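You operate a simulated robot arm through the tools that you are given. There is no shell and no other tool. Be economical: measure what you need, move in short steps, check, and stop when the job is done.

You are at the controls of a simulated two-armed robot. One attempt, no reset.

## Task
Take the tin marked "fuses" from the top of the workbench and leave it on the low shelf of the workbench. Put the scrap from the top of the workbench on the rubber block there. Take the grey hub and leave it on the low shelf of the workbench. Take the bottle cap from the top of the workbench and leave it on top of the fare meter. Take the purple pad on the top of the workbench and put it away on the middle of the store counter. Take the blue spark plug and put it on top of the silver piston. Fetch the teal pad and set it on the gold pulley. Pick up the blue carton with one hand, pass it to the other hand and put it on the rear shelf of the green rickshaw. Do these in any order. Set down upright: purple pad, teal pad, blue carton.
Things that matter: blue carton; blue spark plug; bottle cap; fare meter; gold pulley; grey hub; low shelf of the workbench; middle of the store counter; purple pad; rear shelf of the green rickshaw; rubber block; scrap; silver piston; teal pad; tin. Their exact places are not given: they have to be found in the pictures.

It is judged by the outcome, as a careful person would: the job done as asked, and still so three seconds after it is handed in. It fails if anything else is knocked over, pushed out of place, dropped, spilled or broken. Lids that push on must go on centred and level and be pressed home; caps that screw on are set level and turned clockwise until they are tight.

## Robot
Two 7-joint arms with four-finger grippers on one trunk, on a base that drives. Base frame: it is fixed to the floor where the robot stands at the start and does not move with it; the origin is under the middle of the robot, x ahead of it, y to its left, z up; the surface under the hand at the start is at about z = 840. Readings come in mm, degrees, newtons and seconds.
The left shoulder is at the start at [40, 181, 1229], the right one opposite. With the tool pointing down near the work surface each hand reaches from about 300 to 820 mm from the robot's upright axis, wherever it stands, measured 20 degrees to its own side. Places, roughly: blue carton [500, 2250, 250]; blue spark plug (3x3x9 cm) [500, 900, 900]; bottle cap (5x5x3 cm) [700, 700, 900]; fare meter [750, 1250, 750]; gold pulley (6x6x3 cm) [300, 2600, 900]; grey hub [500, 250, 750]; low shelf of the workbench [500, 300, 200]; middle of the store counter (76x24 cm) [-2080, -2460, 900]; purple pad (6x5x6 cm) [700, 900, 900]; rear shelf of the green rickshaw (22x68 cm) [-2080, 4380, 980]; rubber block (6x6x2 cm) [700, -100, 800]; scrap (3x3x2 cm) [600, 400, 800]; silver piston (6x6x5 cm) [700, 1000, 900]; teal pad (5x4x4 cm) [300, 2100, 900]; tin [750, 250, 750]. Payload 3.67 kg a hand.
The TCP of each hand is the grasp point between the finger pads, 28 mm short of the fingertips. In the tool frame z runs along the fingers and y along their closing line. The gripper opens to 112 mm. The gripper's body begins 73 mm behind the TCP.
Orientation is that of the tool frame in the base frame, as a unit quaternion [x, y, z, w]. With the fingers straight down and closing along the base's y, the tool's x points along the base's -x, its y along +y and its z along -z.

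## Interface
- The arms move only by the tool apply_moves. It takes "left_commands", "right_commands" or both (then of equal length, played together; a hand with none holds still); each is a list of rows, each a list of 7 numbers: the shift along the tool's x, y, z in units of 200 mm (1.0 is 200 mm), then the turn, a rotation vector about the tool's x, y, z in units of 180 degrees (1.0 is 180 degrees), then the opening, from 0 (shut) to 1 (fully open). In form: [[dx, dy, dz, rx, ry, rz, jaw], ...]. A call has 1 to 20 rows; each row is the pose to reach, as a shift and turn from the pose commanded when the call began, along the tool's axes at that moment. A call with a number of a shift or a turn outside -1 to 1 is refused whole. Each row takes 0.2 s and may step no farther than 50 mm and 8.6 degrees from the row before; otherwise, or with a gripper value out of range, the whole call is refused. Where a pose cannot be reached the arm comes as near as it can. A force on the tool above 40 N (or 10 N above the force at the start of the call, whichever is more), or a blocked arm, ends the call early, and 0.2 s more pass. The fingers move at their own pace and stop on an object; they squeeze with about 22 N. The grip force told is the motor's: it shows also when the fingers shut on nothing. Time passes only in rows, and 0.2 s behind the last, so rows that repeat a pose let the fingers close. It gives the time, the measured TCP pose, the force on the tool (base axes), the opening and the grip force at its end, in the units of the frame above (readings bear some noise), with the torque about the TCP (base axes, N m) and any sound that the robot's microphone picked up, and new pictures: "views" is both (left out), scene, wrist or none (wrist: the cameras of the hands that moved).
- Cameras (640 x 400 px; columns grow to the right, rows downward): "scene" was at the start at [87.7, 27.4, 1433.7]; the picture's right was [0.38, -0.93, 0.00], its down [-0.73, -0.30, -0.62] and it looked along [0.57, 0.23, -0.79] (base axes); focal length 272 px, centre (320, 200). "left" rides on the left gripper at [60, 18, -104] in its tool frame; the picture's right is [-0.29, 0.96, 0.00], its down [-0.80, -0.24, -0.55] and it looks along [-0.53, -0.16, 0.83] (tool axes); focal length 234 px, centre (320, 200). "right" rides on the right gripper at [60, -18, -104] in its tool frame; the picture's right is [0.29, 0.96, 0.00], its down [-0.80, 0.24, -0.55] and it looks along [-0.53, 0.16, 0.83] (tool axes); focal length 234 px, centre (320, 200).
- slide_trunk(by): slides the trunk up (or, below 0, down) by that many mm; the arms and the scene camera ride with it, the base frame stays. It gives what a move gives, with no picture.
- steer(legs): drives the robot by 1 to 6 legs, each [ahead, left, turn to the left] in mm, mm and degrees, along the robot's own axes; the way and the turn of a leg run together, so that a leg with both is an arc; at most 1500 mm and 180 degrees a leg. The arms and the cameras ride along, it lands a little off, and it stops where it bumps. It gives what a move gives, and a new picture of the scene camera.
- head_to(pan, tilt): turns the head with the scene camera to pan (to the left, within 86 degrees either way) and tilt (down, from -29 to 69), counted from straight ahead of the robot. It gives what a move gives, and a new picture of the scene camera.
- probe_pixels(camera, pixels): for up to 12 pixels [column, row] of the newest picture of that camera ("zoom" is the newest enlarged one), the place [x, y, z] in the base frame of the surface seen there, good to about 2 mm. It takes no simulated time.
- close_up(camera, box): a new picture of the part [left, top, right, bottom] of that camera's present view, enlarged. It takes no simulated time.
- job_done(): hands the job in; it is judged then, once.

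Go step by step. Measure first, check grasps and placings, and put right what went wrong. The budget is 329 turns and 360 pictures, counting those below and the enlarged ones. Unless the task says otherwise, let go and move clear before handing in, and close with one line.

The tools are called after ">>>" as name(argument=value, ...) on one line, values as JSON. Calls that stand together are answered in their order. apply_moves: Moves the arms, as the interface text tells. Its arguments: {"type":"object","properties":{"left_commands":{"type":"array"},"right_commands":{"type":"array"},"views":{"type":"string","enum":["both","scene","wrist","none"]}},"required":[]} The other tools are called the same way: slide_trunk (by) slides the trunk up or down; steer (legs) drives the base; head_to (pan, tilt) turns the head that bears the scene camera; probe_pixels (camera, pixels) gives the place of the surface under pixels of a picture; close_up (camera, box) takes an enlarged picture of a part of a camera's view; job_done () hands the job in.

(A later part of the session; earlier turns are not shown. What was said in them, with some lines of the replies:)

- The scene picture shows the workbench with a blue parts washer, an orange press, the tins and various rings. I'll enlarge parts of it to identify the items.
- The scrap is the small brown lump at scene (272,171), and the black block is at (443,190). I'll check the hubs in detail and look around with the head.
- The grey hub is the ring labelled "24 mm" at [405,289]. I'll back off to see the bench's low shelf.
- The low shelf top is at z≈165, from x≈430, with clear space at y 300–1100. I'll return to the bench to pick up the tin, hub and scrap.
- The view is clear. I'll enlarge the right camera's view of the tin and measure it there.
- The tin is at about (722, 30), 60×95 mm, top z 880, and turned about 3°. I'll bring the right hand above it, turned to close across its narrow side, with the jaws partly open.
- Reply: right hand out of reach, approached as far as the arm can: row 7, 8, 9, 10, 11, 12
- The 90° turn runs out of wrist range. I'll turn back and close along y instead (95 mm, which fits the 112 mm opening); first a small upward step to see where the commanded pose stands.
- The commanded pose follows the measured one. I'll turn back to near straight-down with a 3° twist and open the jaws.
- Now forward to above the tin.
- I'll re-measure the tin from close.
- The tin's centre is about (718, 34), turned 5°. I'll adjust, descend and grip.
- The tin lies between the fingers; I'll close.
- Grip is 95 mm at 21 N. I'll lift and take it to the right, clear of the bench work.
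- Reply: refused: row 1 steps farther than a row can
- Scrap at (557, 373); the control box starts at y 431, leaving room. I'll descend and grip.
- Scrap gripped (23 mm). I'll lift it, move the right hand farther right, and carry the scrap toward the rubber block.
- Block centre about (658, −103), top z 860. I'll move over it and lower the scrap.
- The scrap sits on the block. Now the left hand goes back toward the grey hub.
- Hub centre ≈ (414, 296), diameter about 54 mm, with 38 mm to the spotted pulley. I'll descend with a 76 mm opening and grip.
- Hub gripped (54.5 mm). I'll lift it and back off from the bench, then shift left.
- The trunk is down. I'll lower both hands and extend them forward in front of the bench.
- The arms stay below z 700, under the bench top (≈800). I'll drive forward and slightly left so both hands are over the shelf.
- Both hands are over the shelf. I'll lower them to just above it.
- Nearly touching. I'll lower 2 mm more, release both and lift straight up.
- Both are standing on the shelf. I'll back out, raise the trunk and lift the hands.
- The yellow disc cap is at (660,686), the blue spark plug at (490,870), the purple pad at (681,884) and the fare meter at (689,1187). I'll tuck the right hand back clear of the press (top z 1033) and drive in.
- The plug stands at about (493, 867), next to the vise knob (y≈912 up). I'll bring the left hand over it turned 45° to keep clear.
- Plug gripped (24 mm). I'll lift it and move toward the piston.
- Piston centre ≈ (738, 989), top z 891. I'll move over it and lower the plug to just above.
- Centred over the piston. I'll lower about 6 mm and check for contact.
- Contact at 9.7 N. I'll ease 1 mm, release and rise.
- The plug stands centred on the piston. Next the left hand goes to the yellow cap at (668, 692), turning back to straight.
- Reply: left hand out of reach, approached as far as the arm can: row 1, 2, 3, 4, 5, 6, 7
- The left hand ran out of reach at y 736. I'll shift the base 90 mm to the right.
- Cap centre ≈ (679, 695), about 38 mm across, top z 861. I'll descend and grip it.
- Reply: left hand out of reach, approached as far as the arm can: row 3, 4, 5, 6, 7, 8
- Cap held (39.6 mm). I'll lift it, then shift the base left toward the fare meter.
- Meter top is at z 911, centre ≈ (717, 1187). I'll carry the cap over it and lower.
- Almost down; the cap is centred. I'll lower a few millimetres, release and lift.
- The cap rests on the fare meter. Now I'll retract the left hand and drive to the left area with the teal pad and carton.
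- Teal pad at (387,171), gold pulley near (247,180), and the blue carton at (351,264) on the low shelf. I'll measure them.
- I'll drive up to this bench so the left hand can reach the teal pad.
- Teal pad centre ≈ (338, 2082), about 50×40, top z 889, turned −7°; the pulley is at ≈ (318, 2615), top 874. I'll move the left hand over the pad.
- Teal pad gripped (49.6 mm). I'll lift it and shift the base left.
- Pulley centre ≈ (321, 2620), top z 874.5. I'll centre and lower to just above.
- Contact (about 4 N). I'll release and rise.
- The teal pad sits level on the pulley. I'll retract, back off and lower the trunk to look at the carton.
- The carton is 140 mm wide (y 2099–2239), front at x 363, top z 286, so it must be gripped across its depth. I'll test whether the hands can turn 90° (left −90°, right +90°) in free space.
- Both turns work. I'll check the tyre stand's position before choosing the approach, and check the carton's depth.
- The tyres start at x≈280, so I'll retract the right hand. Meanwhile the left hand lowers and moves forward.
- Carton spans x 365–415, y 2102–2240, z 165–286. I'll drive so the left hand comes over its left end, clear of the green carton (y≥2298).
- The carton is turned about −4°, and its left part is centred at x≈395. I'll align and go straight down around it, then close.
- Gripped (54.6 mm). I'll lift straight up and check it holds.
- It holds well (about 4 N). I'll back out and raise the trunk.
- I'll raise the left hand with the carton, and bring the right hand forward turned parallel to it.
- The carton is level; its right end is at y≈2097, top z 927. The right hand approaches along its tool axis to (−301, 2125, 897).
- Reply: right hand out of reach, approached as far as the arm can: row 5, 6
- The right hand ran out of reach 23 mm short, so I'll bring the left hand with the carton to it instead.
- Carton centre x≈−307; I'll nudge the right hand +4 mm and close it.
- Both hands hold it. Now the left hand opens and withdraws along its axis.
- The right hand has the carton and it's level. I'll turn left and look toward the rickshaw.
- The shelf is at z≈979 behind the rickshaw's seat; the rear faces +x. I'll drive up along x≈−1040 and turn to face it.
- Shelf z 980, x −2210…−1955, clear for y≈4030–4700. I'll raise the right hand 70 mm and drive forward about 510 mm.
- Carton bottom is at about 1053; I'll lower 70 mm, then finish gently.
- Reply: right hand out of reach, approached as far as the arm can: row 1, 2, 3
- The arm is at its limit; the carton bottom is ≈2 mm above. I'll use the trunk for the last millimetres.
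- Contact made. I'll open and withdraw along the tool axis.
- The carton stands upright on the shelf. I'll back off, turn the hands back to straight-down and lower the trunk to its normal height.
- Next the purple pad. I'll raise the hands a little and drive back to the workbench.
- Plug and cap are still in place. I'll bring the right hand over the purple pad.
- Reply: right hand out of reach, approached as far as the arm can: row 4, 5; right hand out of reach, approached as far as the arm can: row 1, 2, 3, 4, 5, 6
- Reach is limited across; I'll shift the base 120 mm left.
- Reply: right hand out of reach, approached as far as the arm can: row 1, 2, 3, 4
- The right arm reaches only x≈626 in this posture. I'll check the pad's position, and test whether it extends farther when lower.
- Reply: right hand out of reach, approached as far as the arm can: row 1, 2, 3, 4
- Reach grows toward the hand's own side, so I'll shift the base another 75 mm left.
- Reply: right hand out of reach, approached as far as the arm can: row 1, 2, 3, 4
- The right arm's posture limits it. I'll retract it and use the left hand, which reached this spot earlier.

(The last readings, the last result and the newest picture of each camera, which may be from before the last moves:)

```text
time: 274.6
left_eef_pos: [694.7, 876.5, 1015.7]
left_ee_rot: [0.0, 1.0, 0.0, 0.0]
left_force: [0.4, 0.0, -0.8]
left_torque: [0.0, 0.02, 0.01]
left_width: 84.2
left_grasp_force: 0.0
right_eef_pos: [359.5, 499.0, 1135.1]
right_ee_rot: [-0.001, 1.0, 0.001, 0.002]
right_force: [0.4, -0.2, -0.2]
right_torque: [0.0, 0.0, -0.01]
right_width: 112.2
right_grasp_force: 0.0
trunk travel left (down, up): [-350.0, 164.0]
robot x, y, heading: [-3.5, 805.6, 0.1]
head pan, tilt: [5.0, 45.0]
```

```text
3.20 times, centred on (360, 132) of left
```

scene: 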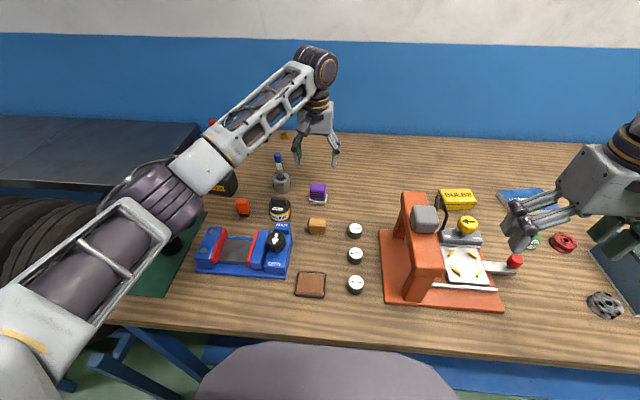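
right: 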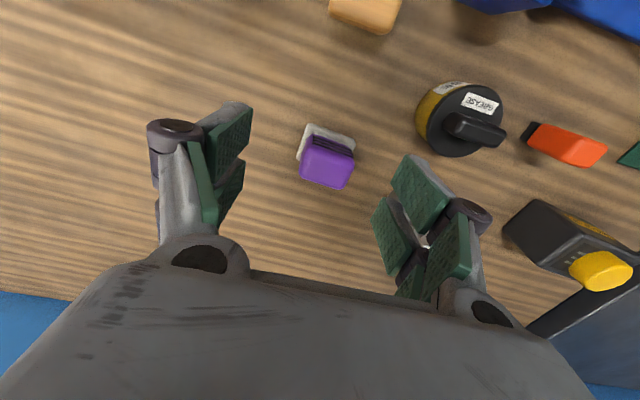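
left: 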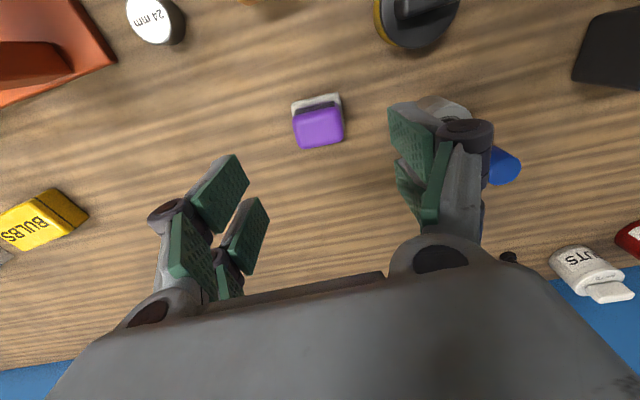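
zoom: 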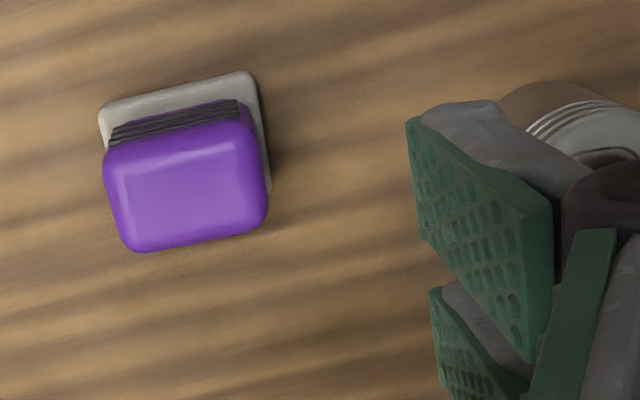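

Pad centre ≈ (698, 873), top z 898, base top 853, turned about −8°. I'll align, descend and grip the purple part.

>>> apply_moves(left_commands=[[-0.015, -0.018, 0.1, 0, 0, 0.03, 0.66], [-0.015, -0.018, 0.25, 0, 0, 0.044, 0.64], [-0.015, -0.018, 0.45, 0, 0, 0.044, 0.64], [-0.015, -0.018, 0.6, 0, 0, 0.044, 0.64], [-0.015, -0.018, 0.658, 0, 0, 0.044, 0.64], [-0.015, -0.018, 0.658, 0, 0, 0.044, 0.64], [-0.015, -0.018, 0.658, 0, 0, 0.044, 0.4], [-0.015, -0.018, 0.658, 0, 0, 0.044, 0.25], [-0.015, -0.018, 0.658, 0, 0, 0.044, 0.25]], views="both")

```text
time: 276.6
left_eef_pos: [697.8, 872.3, 884.2]
left_ee_rot: [0.068, 0.998, 0.0, 0.0]
left_force: [0.8, 0.0, -0.1]
left_torque: [-0.02, -0.05, 0.04]
left_width: 47.2
left_grasp_force: 22.0
right_eef_pos: [360.2, 500.3, 1135.3]
right_ee_rot: [0.0, 1.0, 0.001, 0.001]
right_force: [0.5, 0.0, -0.2]
right_torque: [-0.03, 0.01, 0.01]
right_width: 111.9
right_grasp_force: 0.0
trunk travel left (down, up): [-350.0, 164.0]
robot x, y, heading: [2.2, 805.4, 0.0]
head pan, tilt: [5.0, 45.0]
```

scene: 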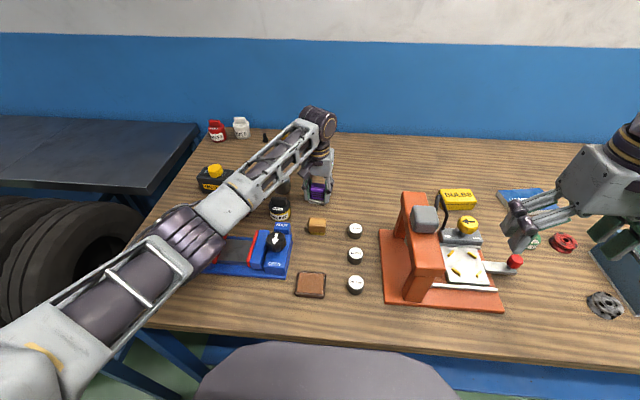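
left: 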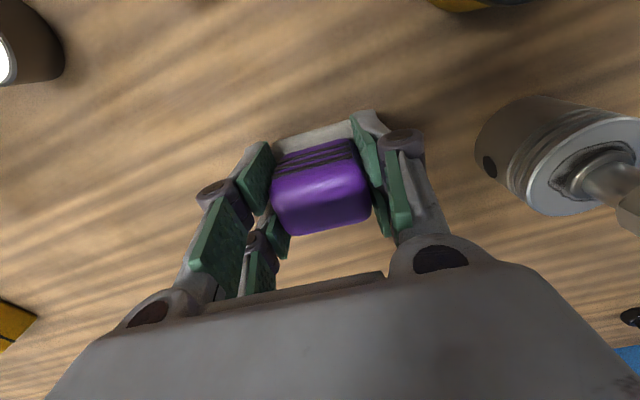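

Gripped (47 mm); the plug is undisturbed. I'll lift and retract.

>>> apply_moves(left_commands=[[0, 0, -0.15, 0, 0, 0, 0.25], [0, 0, -0.35, 0, 0, 0, 0.25], [0, 0, -0.55, 0, 0, 0, 0.25], [0, 0, -0.75, 0, 0, 0, 0.25], [0, 0, -0.95, 0, 0, 0, 0.25], [0.2, 0, -0.95, 0, 0, 0, 0.25], [0.4, 0, -0.95, 0, 0, 0, 0.25], [0.6, 0.05, -0.95, 0, 0, 0, 0.25], [0.8, 0.1, -0.95, 0, 0, 0, 0.25], [1.0, 0.15, -0.95, 0, 0, 0, 0.25]], views="both")

```text
time: 278.8
left_eef_pos: [502.7, 930.3, 1075.1]
left_ee_rot: [0.068, 0.998, 0.0, 0.001]
left_force: [0.0, 0.5, -0.8]
left_torque: [-0.01, -0.02, 0.01]
left_width: 47.1
left_grasp_force: 21.6
right_eef_pos: [358.9, 500.3, 1134.3]
right_ee_rot: [-0.002, 1.0, 0.001, 0.002]
right_force: [-1.3, 0.4, 0.0]
right_torque: [-0.02, -0.05, 0.01]
right_width: 112.1
right_grasp_force: 0.1
trunk travel left (down, up): [-350.0, 164.0]
robot x, y, heading: [-1.2, 806.2, 0.1]
head pan, tilt: [5.0, 45.0]
```

scene: 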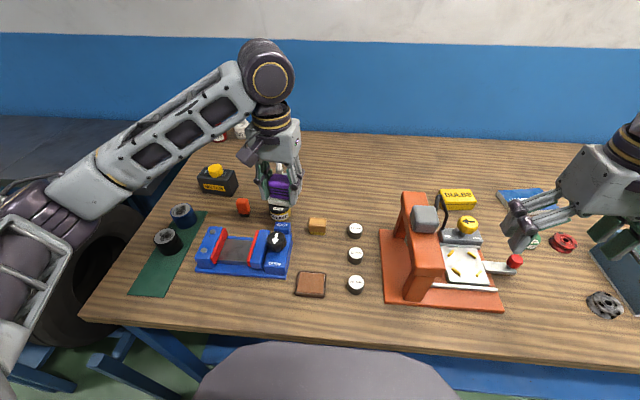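
left: 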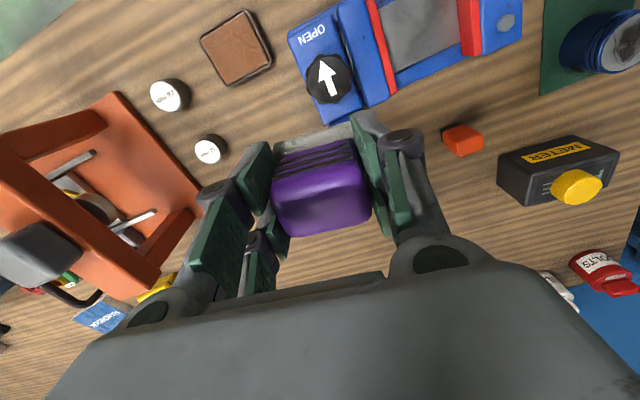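

Now to the store counter. I'll back off, turn right and look.

>>> steer(legs=[[-1000, 0, 0], [0, 0, -120]])

>>> head_to(pan=0, tilt=15)

```text
time: 289.7
left_eef_pos: [-1155.4, 306.1, 1075.0]
left_ee_rot: [0.899, 0.438, 0.0, 0.0]
left_force: [-0.8, 0.3, -0.7]
left_torque: [-0.01, -0.03, -0.01]
left_width: 47.3
left_grasp_force: 21.7
right_eef_pos: [-1452.9, 646.1, 1135.5]
right_ee_rot: [0.866, 0.5, -0.001, 0.0]
right_force: [0.2, 0.6, -0.6]
right_torque: [0.0, 0.0, -0.01]
right_width: 111.9
right_grasp_force: 0.1
trunk travel left (down, up): [-350.0, 164.0]
robot x, y, heading: [-1008.2, 803.5, -120.3]
head pan, tilt: [5.0, 45.0]
```

scene: 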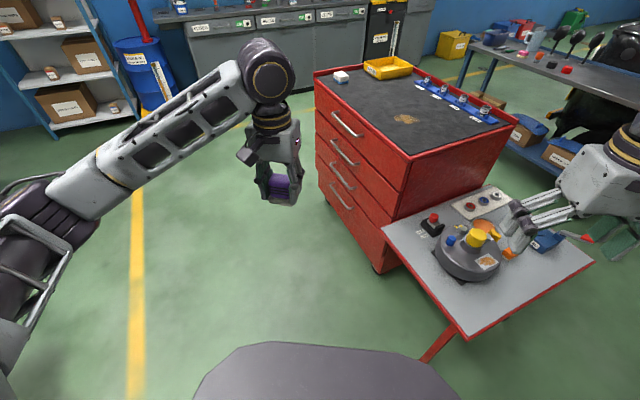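

```text
time: 290.6
left_eef_pos: [-1155.7, 306.6, 1075.1]
left_ee_rot: [0.899, 0.437, 0.0, 0.001]
left_force: [0.1, 0.7, -0.6]
left_torque: [0.01, 0.01, -0.01]
left_width: 47.3
left_grasp_force: 22.6
right_eef_pos: [-1453.1, 646.6, 1134.8]
right_ee_rot: [0.867, 0.498, -0.001, 0.001]
right_force: [-0.5, -0.4, 0.2]
right_torque: [0.0, 0.03, 0.03]
right_width: 112.1
right_grasp_force: 0.1
trunk travel left (down, up): [-350.0, 164.0]
robot x, y, heading: [-1009.3, 805.6, -120.1]
head pan, tilt: [0.0, 15.0]
```

scene: 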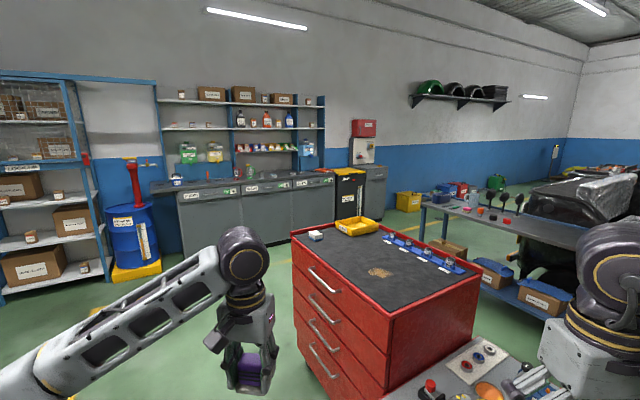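

>>> probe_pixels(camera="scene", pixels=[[178, 187], [250, 183], [310, 176], [200, 184], [280, 181], [375, 245], [300, 240], [440, 280], [130, 260], [470, 375], [245, 190], [330, 300]])

>>> close_up(camera="scene", box=[140, 80, 400, 250])

```text
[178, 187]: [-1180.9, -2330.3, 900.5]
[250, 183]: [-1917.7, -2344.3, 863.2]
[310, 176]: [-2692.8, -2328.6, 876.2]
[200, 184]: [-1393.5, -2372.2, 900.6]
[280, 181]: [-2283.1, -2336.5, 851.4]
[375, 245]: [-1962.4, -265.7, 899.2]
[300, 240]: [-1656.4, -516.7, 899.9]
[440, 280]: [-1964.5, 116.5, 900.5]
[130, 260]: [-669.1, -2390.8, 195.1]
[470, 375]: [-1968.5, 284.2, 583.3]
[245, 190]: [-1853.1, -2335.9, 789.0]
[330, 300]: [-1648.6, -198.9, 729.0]
```

```text
2.35 times, centred on (270, 165) of scene
```

zoom: 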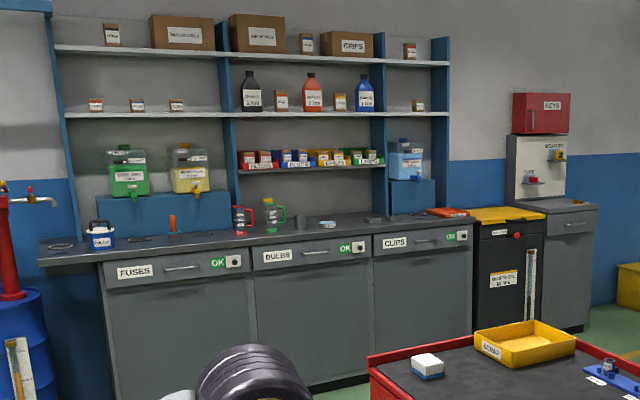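

The counter front is at y≈−2335, top z≈900. I'll drive down along x≈−1010 past the red cabinet, then sidestep to the counter's middle.

>>> steer(legs=[[0, 0, 30], [1300, 0, 0], [1050, 0, 0]])

```text
time: 304.1
left_eef_pos: [-888.3, -2051.7, 1075.2]
left_ee_rot: [0.752, 0.66, 0.0, 0.0]
left_force: [-0.3, -1.1, -0.2]
left_torque: [0.0, 0.0, -0.04]
left_width: 47.2
left_grasp_force: 21.8
right_eef_pos: [-1316.8, -1908.8, 1134.0]
right_ee_rot: [0.705, 0.709, -0.001, 0.001]
right_force: [0.4, -0.5, 0.4]
right_torque: [0.01, 0.03, -0.03]
right_width: 112.2
right_grasp_force: 0.1
trunk travel left (down, up): [-350.0, 164.0]
robot x, y, heading: [-1010.5, -1546.2, -90.0]
head pan, tilt: [0.0, 15.0]
```

scene: 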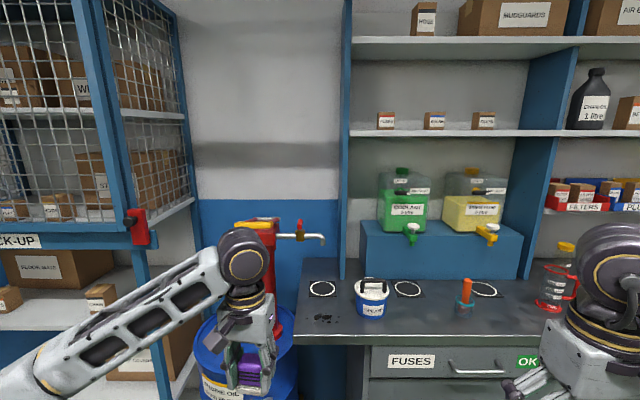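

>>> steer(legs=[[0, -1160, 0]])

>>> head_to(pan=10, tilt=35)

```text
time: 310.2
left_eef_pos: [-2054.3, -2054.1, 1073.7]
left_ee_rot: [0.753, 0.658, 0.0, 0.0]
left_force: [0.0, 0.8, -0.8]
left_torque: [0.0, -0.03, 0.02]
left_width: 47.2
left_grasp_force: 22.1
right_eef_pos: [-2482.4, -1910.6, 1135.2]
right_ee_rot: [0.706, 0.708, -0.001, 0.0]
right_force: [0.5, 0.5, -1.1]
right_torque: [-0.01, 0.02, -0.02]
right_width: 111.9
right_grasp_force: 0.1
trunk travel left (down, up): [-350.0, 164.0]
robot x, y, heading: [-2175.9, -1550.1, -90.1]
head pan, tilt: [0.0, 15.0]
```

scene: 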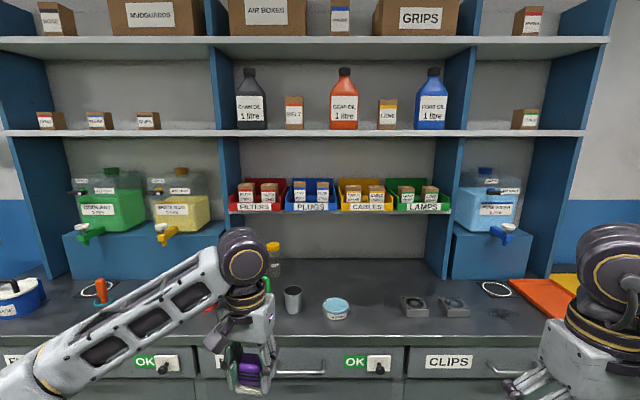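

```text
time: 311.1
left_eef_pos: [-2054.3, -2053.2, 1074.0]
left_ee_rot: [0.753, 0.658, -0.001, 0.0]
left_force: [0.3, 0.1, -0.2]
left_torque: [0.02, -0.01, 0.01]
left_width: 47.2
left_grasp_force: 22.3
right_eef_pos: [-2482.1, -1910.6, 1134.1]
right_ee_rot: [0.707, 0.708, 0.0, 0.0]
right_force: [-0.5, 0.3, -0.4]
right_torque: [-0.01, 0.04, 0.01]
right_width: 111.8
right_grasp_force: 0.0
trunk travel left (down, up): [-350.0, 164.0]
robot x, y, heading: [-2175.3, -1546.9, -89.8]
head pan, tilt: [10.0, 35.0]
```

scene: 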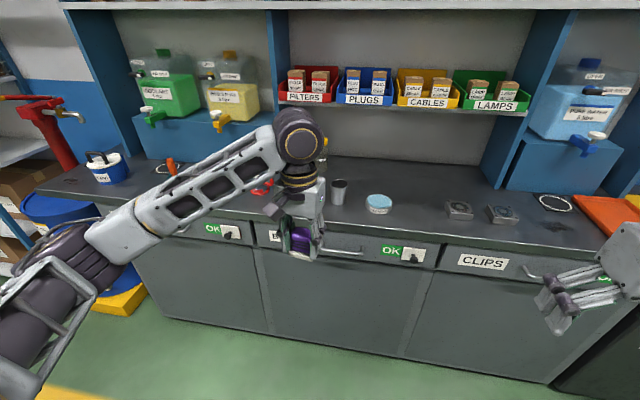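

>>> probe_pixels(camera="scene", pixels=[[338, 190], [378, 200], [458, 208], [415, 190], [415, 225], [400, 165], [338, 205], [420, 205], [360, 215], [410, 92], [400, 215]])

>>> close_up(camera="scene", box=[230, 120, 530, 270])

```text
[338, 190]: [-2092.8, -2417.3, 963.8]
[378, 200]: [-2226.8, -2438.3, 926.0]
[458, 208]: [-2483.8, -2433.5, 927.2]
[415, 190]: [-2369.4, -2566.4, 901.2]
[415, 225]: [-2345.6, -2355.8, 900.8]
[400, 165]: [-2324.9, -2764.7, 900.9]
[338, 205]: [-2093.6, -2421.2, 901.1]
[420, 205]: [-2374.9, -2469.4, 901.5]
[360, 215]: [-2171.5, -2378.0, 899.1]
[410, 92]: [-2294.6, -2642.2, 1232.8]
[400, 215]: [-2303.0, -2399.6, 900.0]
```

```text
2.13 times, centred on (380, 195) of scene
```

zoom: 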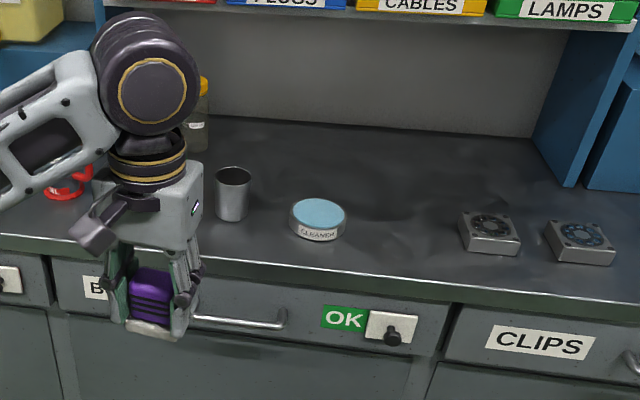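

Free spot on the counter's middle zone: between the cleaner tin (−2227) and the fan box (≈−2445), at about (−2352, −2450). I'll sidestep and drive forward.

>>> steer(legs=[[0, -296, 0], [380, 0, 0]])

>>> head_to(pan=10, tilt=50)

```text
time: 315.2
left_eef_pos: [-2349.8, -2434.9, 1075.7]
left_ee_rot: [0.752, 0.659, 0.0, 0.0]
left_force: [0.9, -0.9, -0.8]
left_torque: [0.0, 0.01, 0.0]
left_width: 47.1
left_grasp_force: 21.7
right_eef_pos: [-2778.1, -2291.9, 1134.5]
right_ee_rot: [0.705, 0.709, -0.001, 0.001]
right_force: [0.1, 0.2, 0.1]
right_torque: [0.01, -0.02, 0.02]
right_width: 112.0
right_grasp_force: 0.0
trunk travel left (down, up): [-350.0, 164.0]
robot x, y, heading: [-2473.0, -1930.7, -89.9]
head pan, tilt: [10.0, 35.0]
```

scene: 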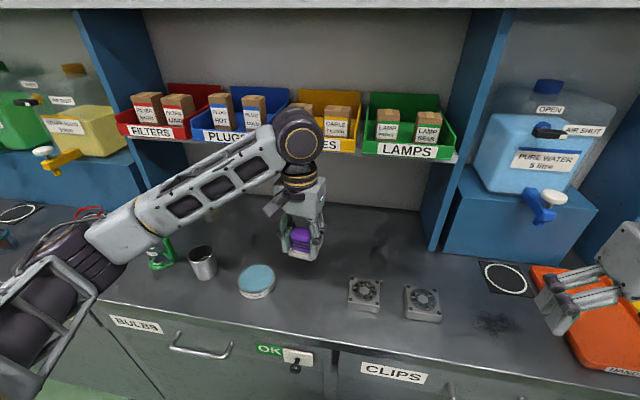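

```text
time: 316.0
left_eef_pos: [-2349.7, -2434.2, 1074.3]
left_ee_rot: [0.753, 0.658, 0.0, 0.0]
left_force: [-0.5, 0.4, 0.1]
left_torque: [0.0, 0.0, -0.01]
left_width: 47.2
left_grasp_force: 22.6
right_eef_pos: [-2778.6, -2292.8, 1135.1]
right_ee_rot: [0.705, 0.709, -0.001, 0.001]
right_force: [-0.8, 0.2, 0.3]
right_torque: [0.01, 0.01, 0.01]
right_width: 112.0
right_grasp_force: 0.1
trunk travel left (down, up): [-350.0, 164.0]
robot x, y, heading: [-2473.7, -1929.7, -89.7]
head pan, tilt: [10.0, 50.0]
```

scene: 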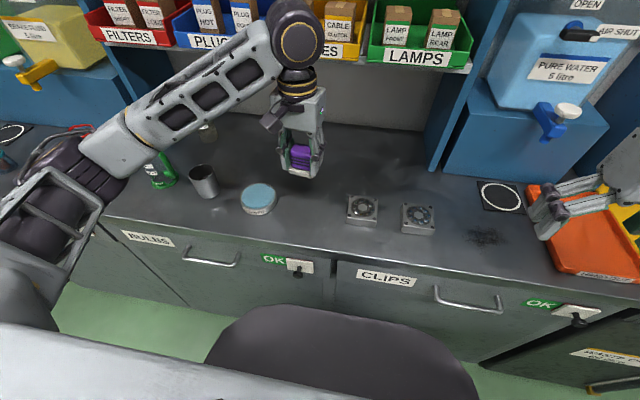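

>>> probe_pixels(camera="scene", pixels=[[310, 205], [277, 198], [346, 208], [346, 200], [310, 190], [312, 225]])

>>> apply_moves(left_commands=[[0, 0, 0.2, 0, 0, 0, 0.25], [0, 0, 0.4, 0, 0, 0, 0.25], [0, 0, 0.5, 0, 0, 0, 0.25], [0, 0, 0.5, 0, 0, 0, 0.25]], views="both")

```text
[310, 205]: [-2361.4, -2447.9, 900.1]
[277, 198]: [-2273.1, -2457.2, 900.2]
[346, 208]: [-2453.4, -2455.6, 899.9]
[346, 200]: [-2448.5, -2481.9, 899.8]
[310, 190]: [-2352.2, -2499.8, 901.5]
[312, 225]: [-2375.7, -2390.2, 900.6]
```

```text
time: 317.0
left_eef_pos: [-2349.1, -2433.9, 975.1]
left_ee_rot: [0.753, 0.658, -0.001, 0.0]
left_force: [0.2, -0.3, 0.1]
left_torque: [-0.02, 0.0, -0.01]
left_width: 47.3
left_grasp_force: 22.1
right_eef_pos: [-2777.5, -2292.6, 1134.6]
right_ee_rot: [0.705, 0.709, 0.0, 0.0]
right_force: [-0.4, -0.6, -1.4]
right_torque: [-0.02, 0.01, 0.02]
right_width: 112.2
right_grasp_force: 0.1
trunk travel left (down, up): [-350.0, 164.0]
robot x, y, heading: [-2472.4, -1930.4, -89.8]
head pan, tilt: [10.0, 50.0]
```

scene: 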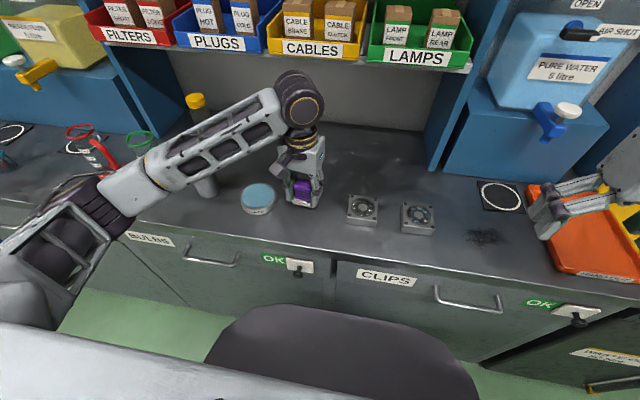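
left: 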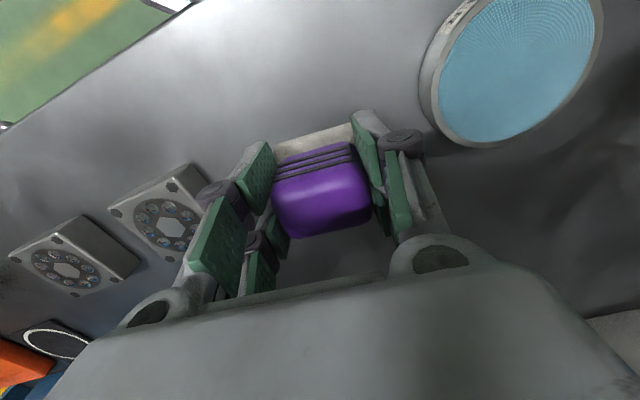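

>>> probe_pixels(camera="scene", pixels=[[200, 150], [150, 175], [90, 205], [240, 125], [205, 185], [130, 195]])

```text
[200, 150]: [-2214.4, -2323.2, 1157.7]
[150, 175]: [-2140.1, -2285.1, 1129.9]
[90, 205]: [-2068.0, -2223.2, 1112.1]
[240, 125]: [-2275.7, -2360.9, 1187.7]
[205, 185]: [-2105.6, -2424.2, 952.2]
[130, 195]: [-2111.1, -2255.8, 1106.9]
```

The forearm stays at z>1100, well above the cup. I'll lower to just above the counter.

>>> apply_moves(left_commands=[[0, 0, 0.08, 0, 0, 0, 0.25], [0, 0, 0.125, 0, 0, 0, 0.25], [0, 0, 0.145, 0, 0, 0, 0.25], [0, 0, 0.152, 0, 0, 0, 0.25], [0, 0, 0.152, 0, 0, 0, 0.25]], views="none")

```text
time: 318.2
left_eef_pos: [-2348.6, -2434.3, 943.8]
left_ee_rot: [0.753, 0.658, 0.0, 0.0]
left_force: [-1.3, 0.1, 0.2]
left_torque: [0.02, -0.02, 0.01]
left_width: 47.3
left_grasp_force: 22.4
right_eef_pos: [-2777.9, -2293.0, 1135.5]
right_ee_rot: [0.705, 0.709, -0.001, 0.0]
right_force: [-0.1, 0.5, 0.1]
right_torque: [-0.01, -0.02, -0.02]
right_width: 111.8
right_grasp_force: 0.0
trunk travel left (down, up): [-350.0, 164.0]
robot x, y, heading: [-2474.9, -1930.2, -89.8]
head pan, tilt: [10.0, 50.0]
```

>>> apply_moves(left_commands=[[0, 0, 0.005, 0, 0, 0, 0.25], [0, 0, 0.008, 0, 0, 0, 0.25], [0, 0, 0.008, 0, 0, 0, 0.25]], views="wrist")

```text
time: 319.0
left_eef_pos: [-2350.0, -2435.1, 944.3]
left_ee_rot: [0.752, 0.659, 0.0, 0.0]
left_force: [2.2, -1.3, 12.3]
left_torque: [0.06, -0.07, 0.03]
left_width: 47.5
left_grasp_force: 22.2
right_eef_pos: [-2777.0, -2292.4, 1135.9]
right_ee_rot: [0.705, 0.709, -0.001, 0.001]
right_force: [0.4, 0.3, -1.4]
right_torque: [-0.02, -0.03, 0.05]
right_width: 112.1
right_grasp_force: 0.0
trunk travel left (down, up): [-350.0, 164.0]
robot x, y, heading: [-2473.1, -1931.5, -89.8]
head pan, tilt: [10.0, 50.0]
```

left: 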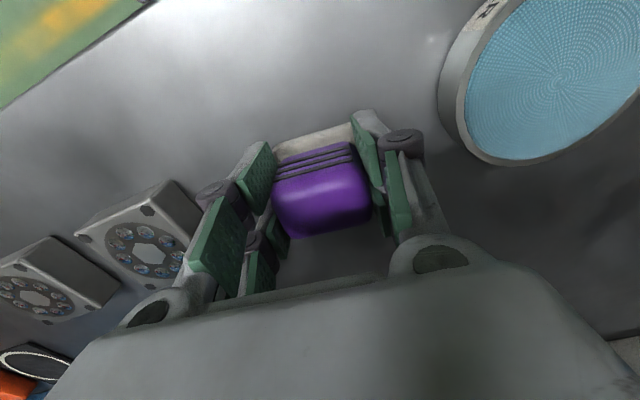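

Contact at 12 N. I'll ease 1 mm, release slightly and rise.

>>> apply_moves(left_commands=[[0, 0, -0.005, 0, 0, 0, 0.25], [0, 0, -0.005, 0, 0, 0, 0.45], [0, 0, -0.005, 0, 0, 0, 0.62], [0, 0, -0.005, 0, 0, 0, 0.62], [0, 0, -0.2, 0, 0, 0, 0.62], [0, 0, -0.4, 0, 0, 0, 0.62], [0, 0, -0.6, 0, 0, 0, 0.62], [0, 0, -0.8, 0, 0, 0, 0.62]], views="both")

>>> close_up(camera="left", box=[240, 60, 440, 185])

```text
time: 320.8
left_eef_pos: [-2349.6, -2432.6, 1103.7]
left_ee_rot: [0.753, 0.658, 0.0, 0.0]
left_force: [0.0, 0.5, 0.2]
left_torque: [0.01, -0.04, -0.02]
left_width: 69.3
left_grasp_force: 0.2
right_eef_pos: [-2779.1, -2290.9, 1134.8]
right_ee_rot: [0.705, 0.709, -0.001, 0.001]
right_force: [1.0, -0.1, -0.1]
right_torque: [-0.01, 0.01, 0.0]
right_width: 111.7
right_grasp_force: 0.1
trunk travel left (down, up): [-350.0, 164.0]
robot x, y, heading: [-2473.7, -1931.2, -89.9]
head pan, tilt: [10.0, 50.0]
```

scene: 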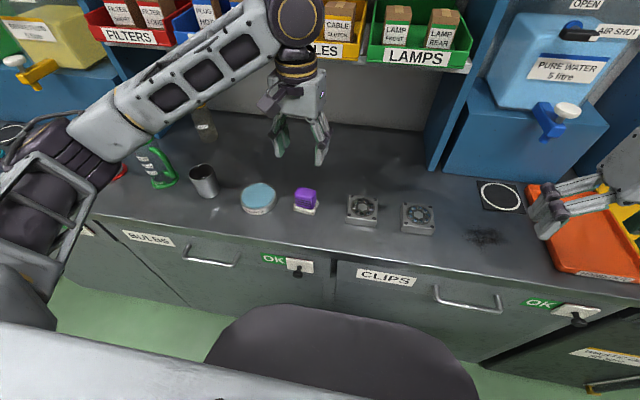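
left: 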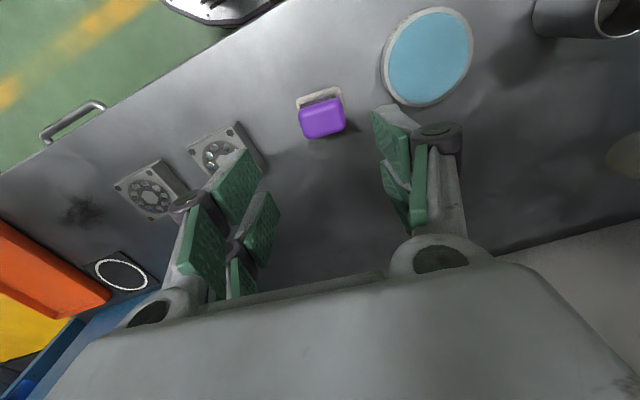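

```text
3.20 times, centred on (340, 122) of left
```

zoom: 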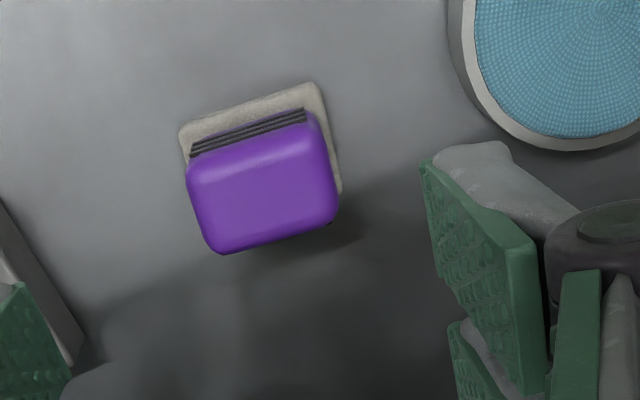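

The purple pad stands upright on the counter's middle zone. I'll back off clear and hand in.

>>> steer(legs=[[-400, 0, 0]])

```text
time: 323.3
left_eef_pos: [-2350.6, -2034.0, 1103.4]
left_ee_rot: [0.751, 0.66, 0.0, 0.001]
left_force: [-0.3, -0.8, 0.7]
left_torque: [0.02, 0.0, 0.03]
left_width: 69.3
left_grasp_force: 0.0
right_eef_pos: [-2778.3, -1892.1, 1135.1]
right_ee_rot: [0.705, 0.709, 0.0, 0.001]
right_force: [-0.7, -0.1, 0.3]
right_torque: [0.01, 0.02, -0.02]
right_width: 112.0
right_grasp_force: 0.2
trunk travel left (down, up): [-350.0, 164.0]
robot x, y, heading: [-2475.2, -1527.8, -89.8]
head pan, tilt: [10.0, 50.0]
```

scene: 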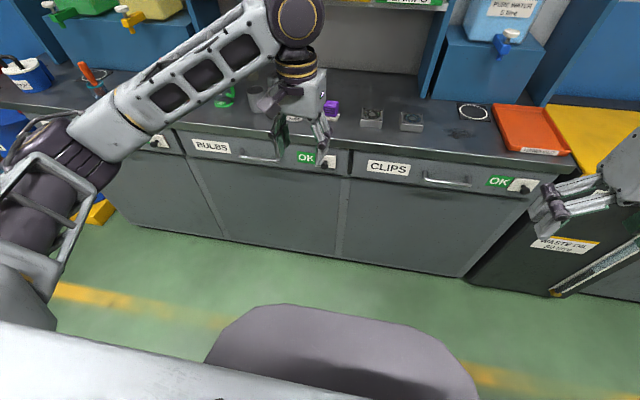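

All eight placings are done and the hands are empty and clear, so I'm handing in.

>>> job_done()

```text
The job is handed in.
```

All eight items were put where you asked, and I handed the job in. The purple pad, teal pad and blue carton are upright. The carton was passed from the left hand to the right before it went on the rickshaw shelf. The purple pad is towards one end of the counter's middle section, because a cup and a cleaner tin were in the way near the centre.
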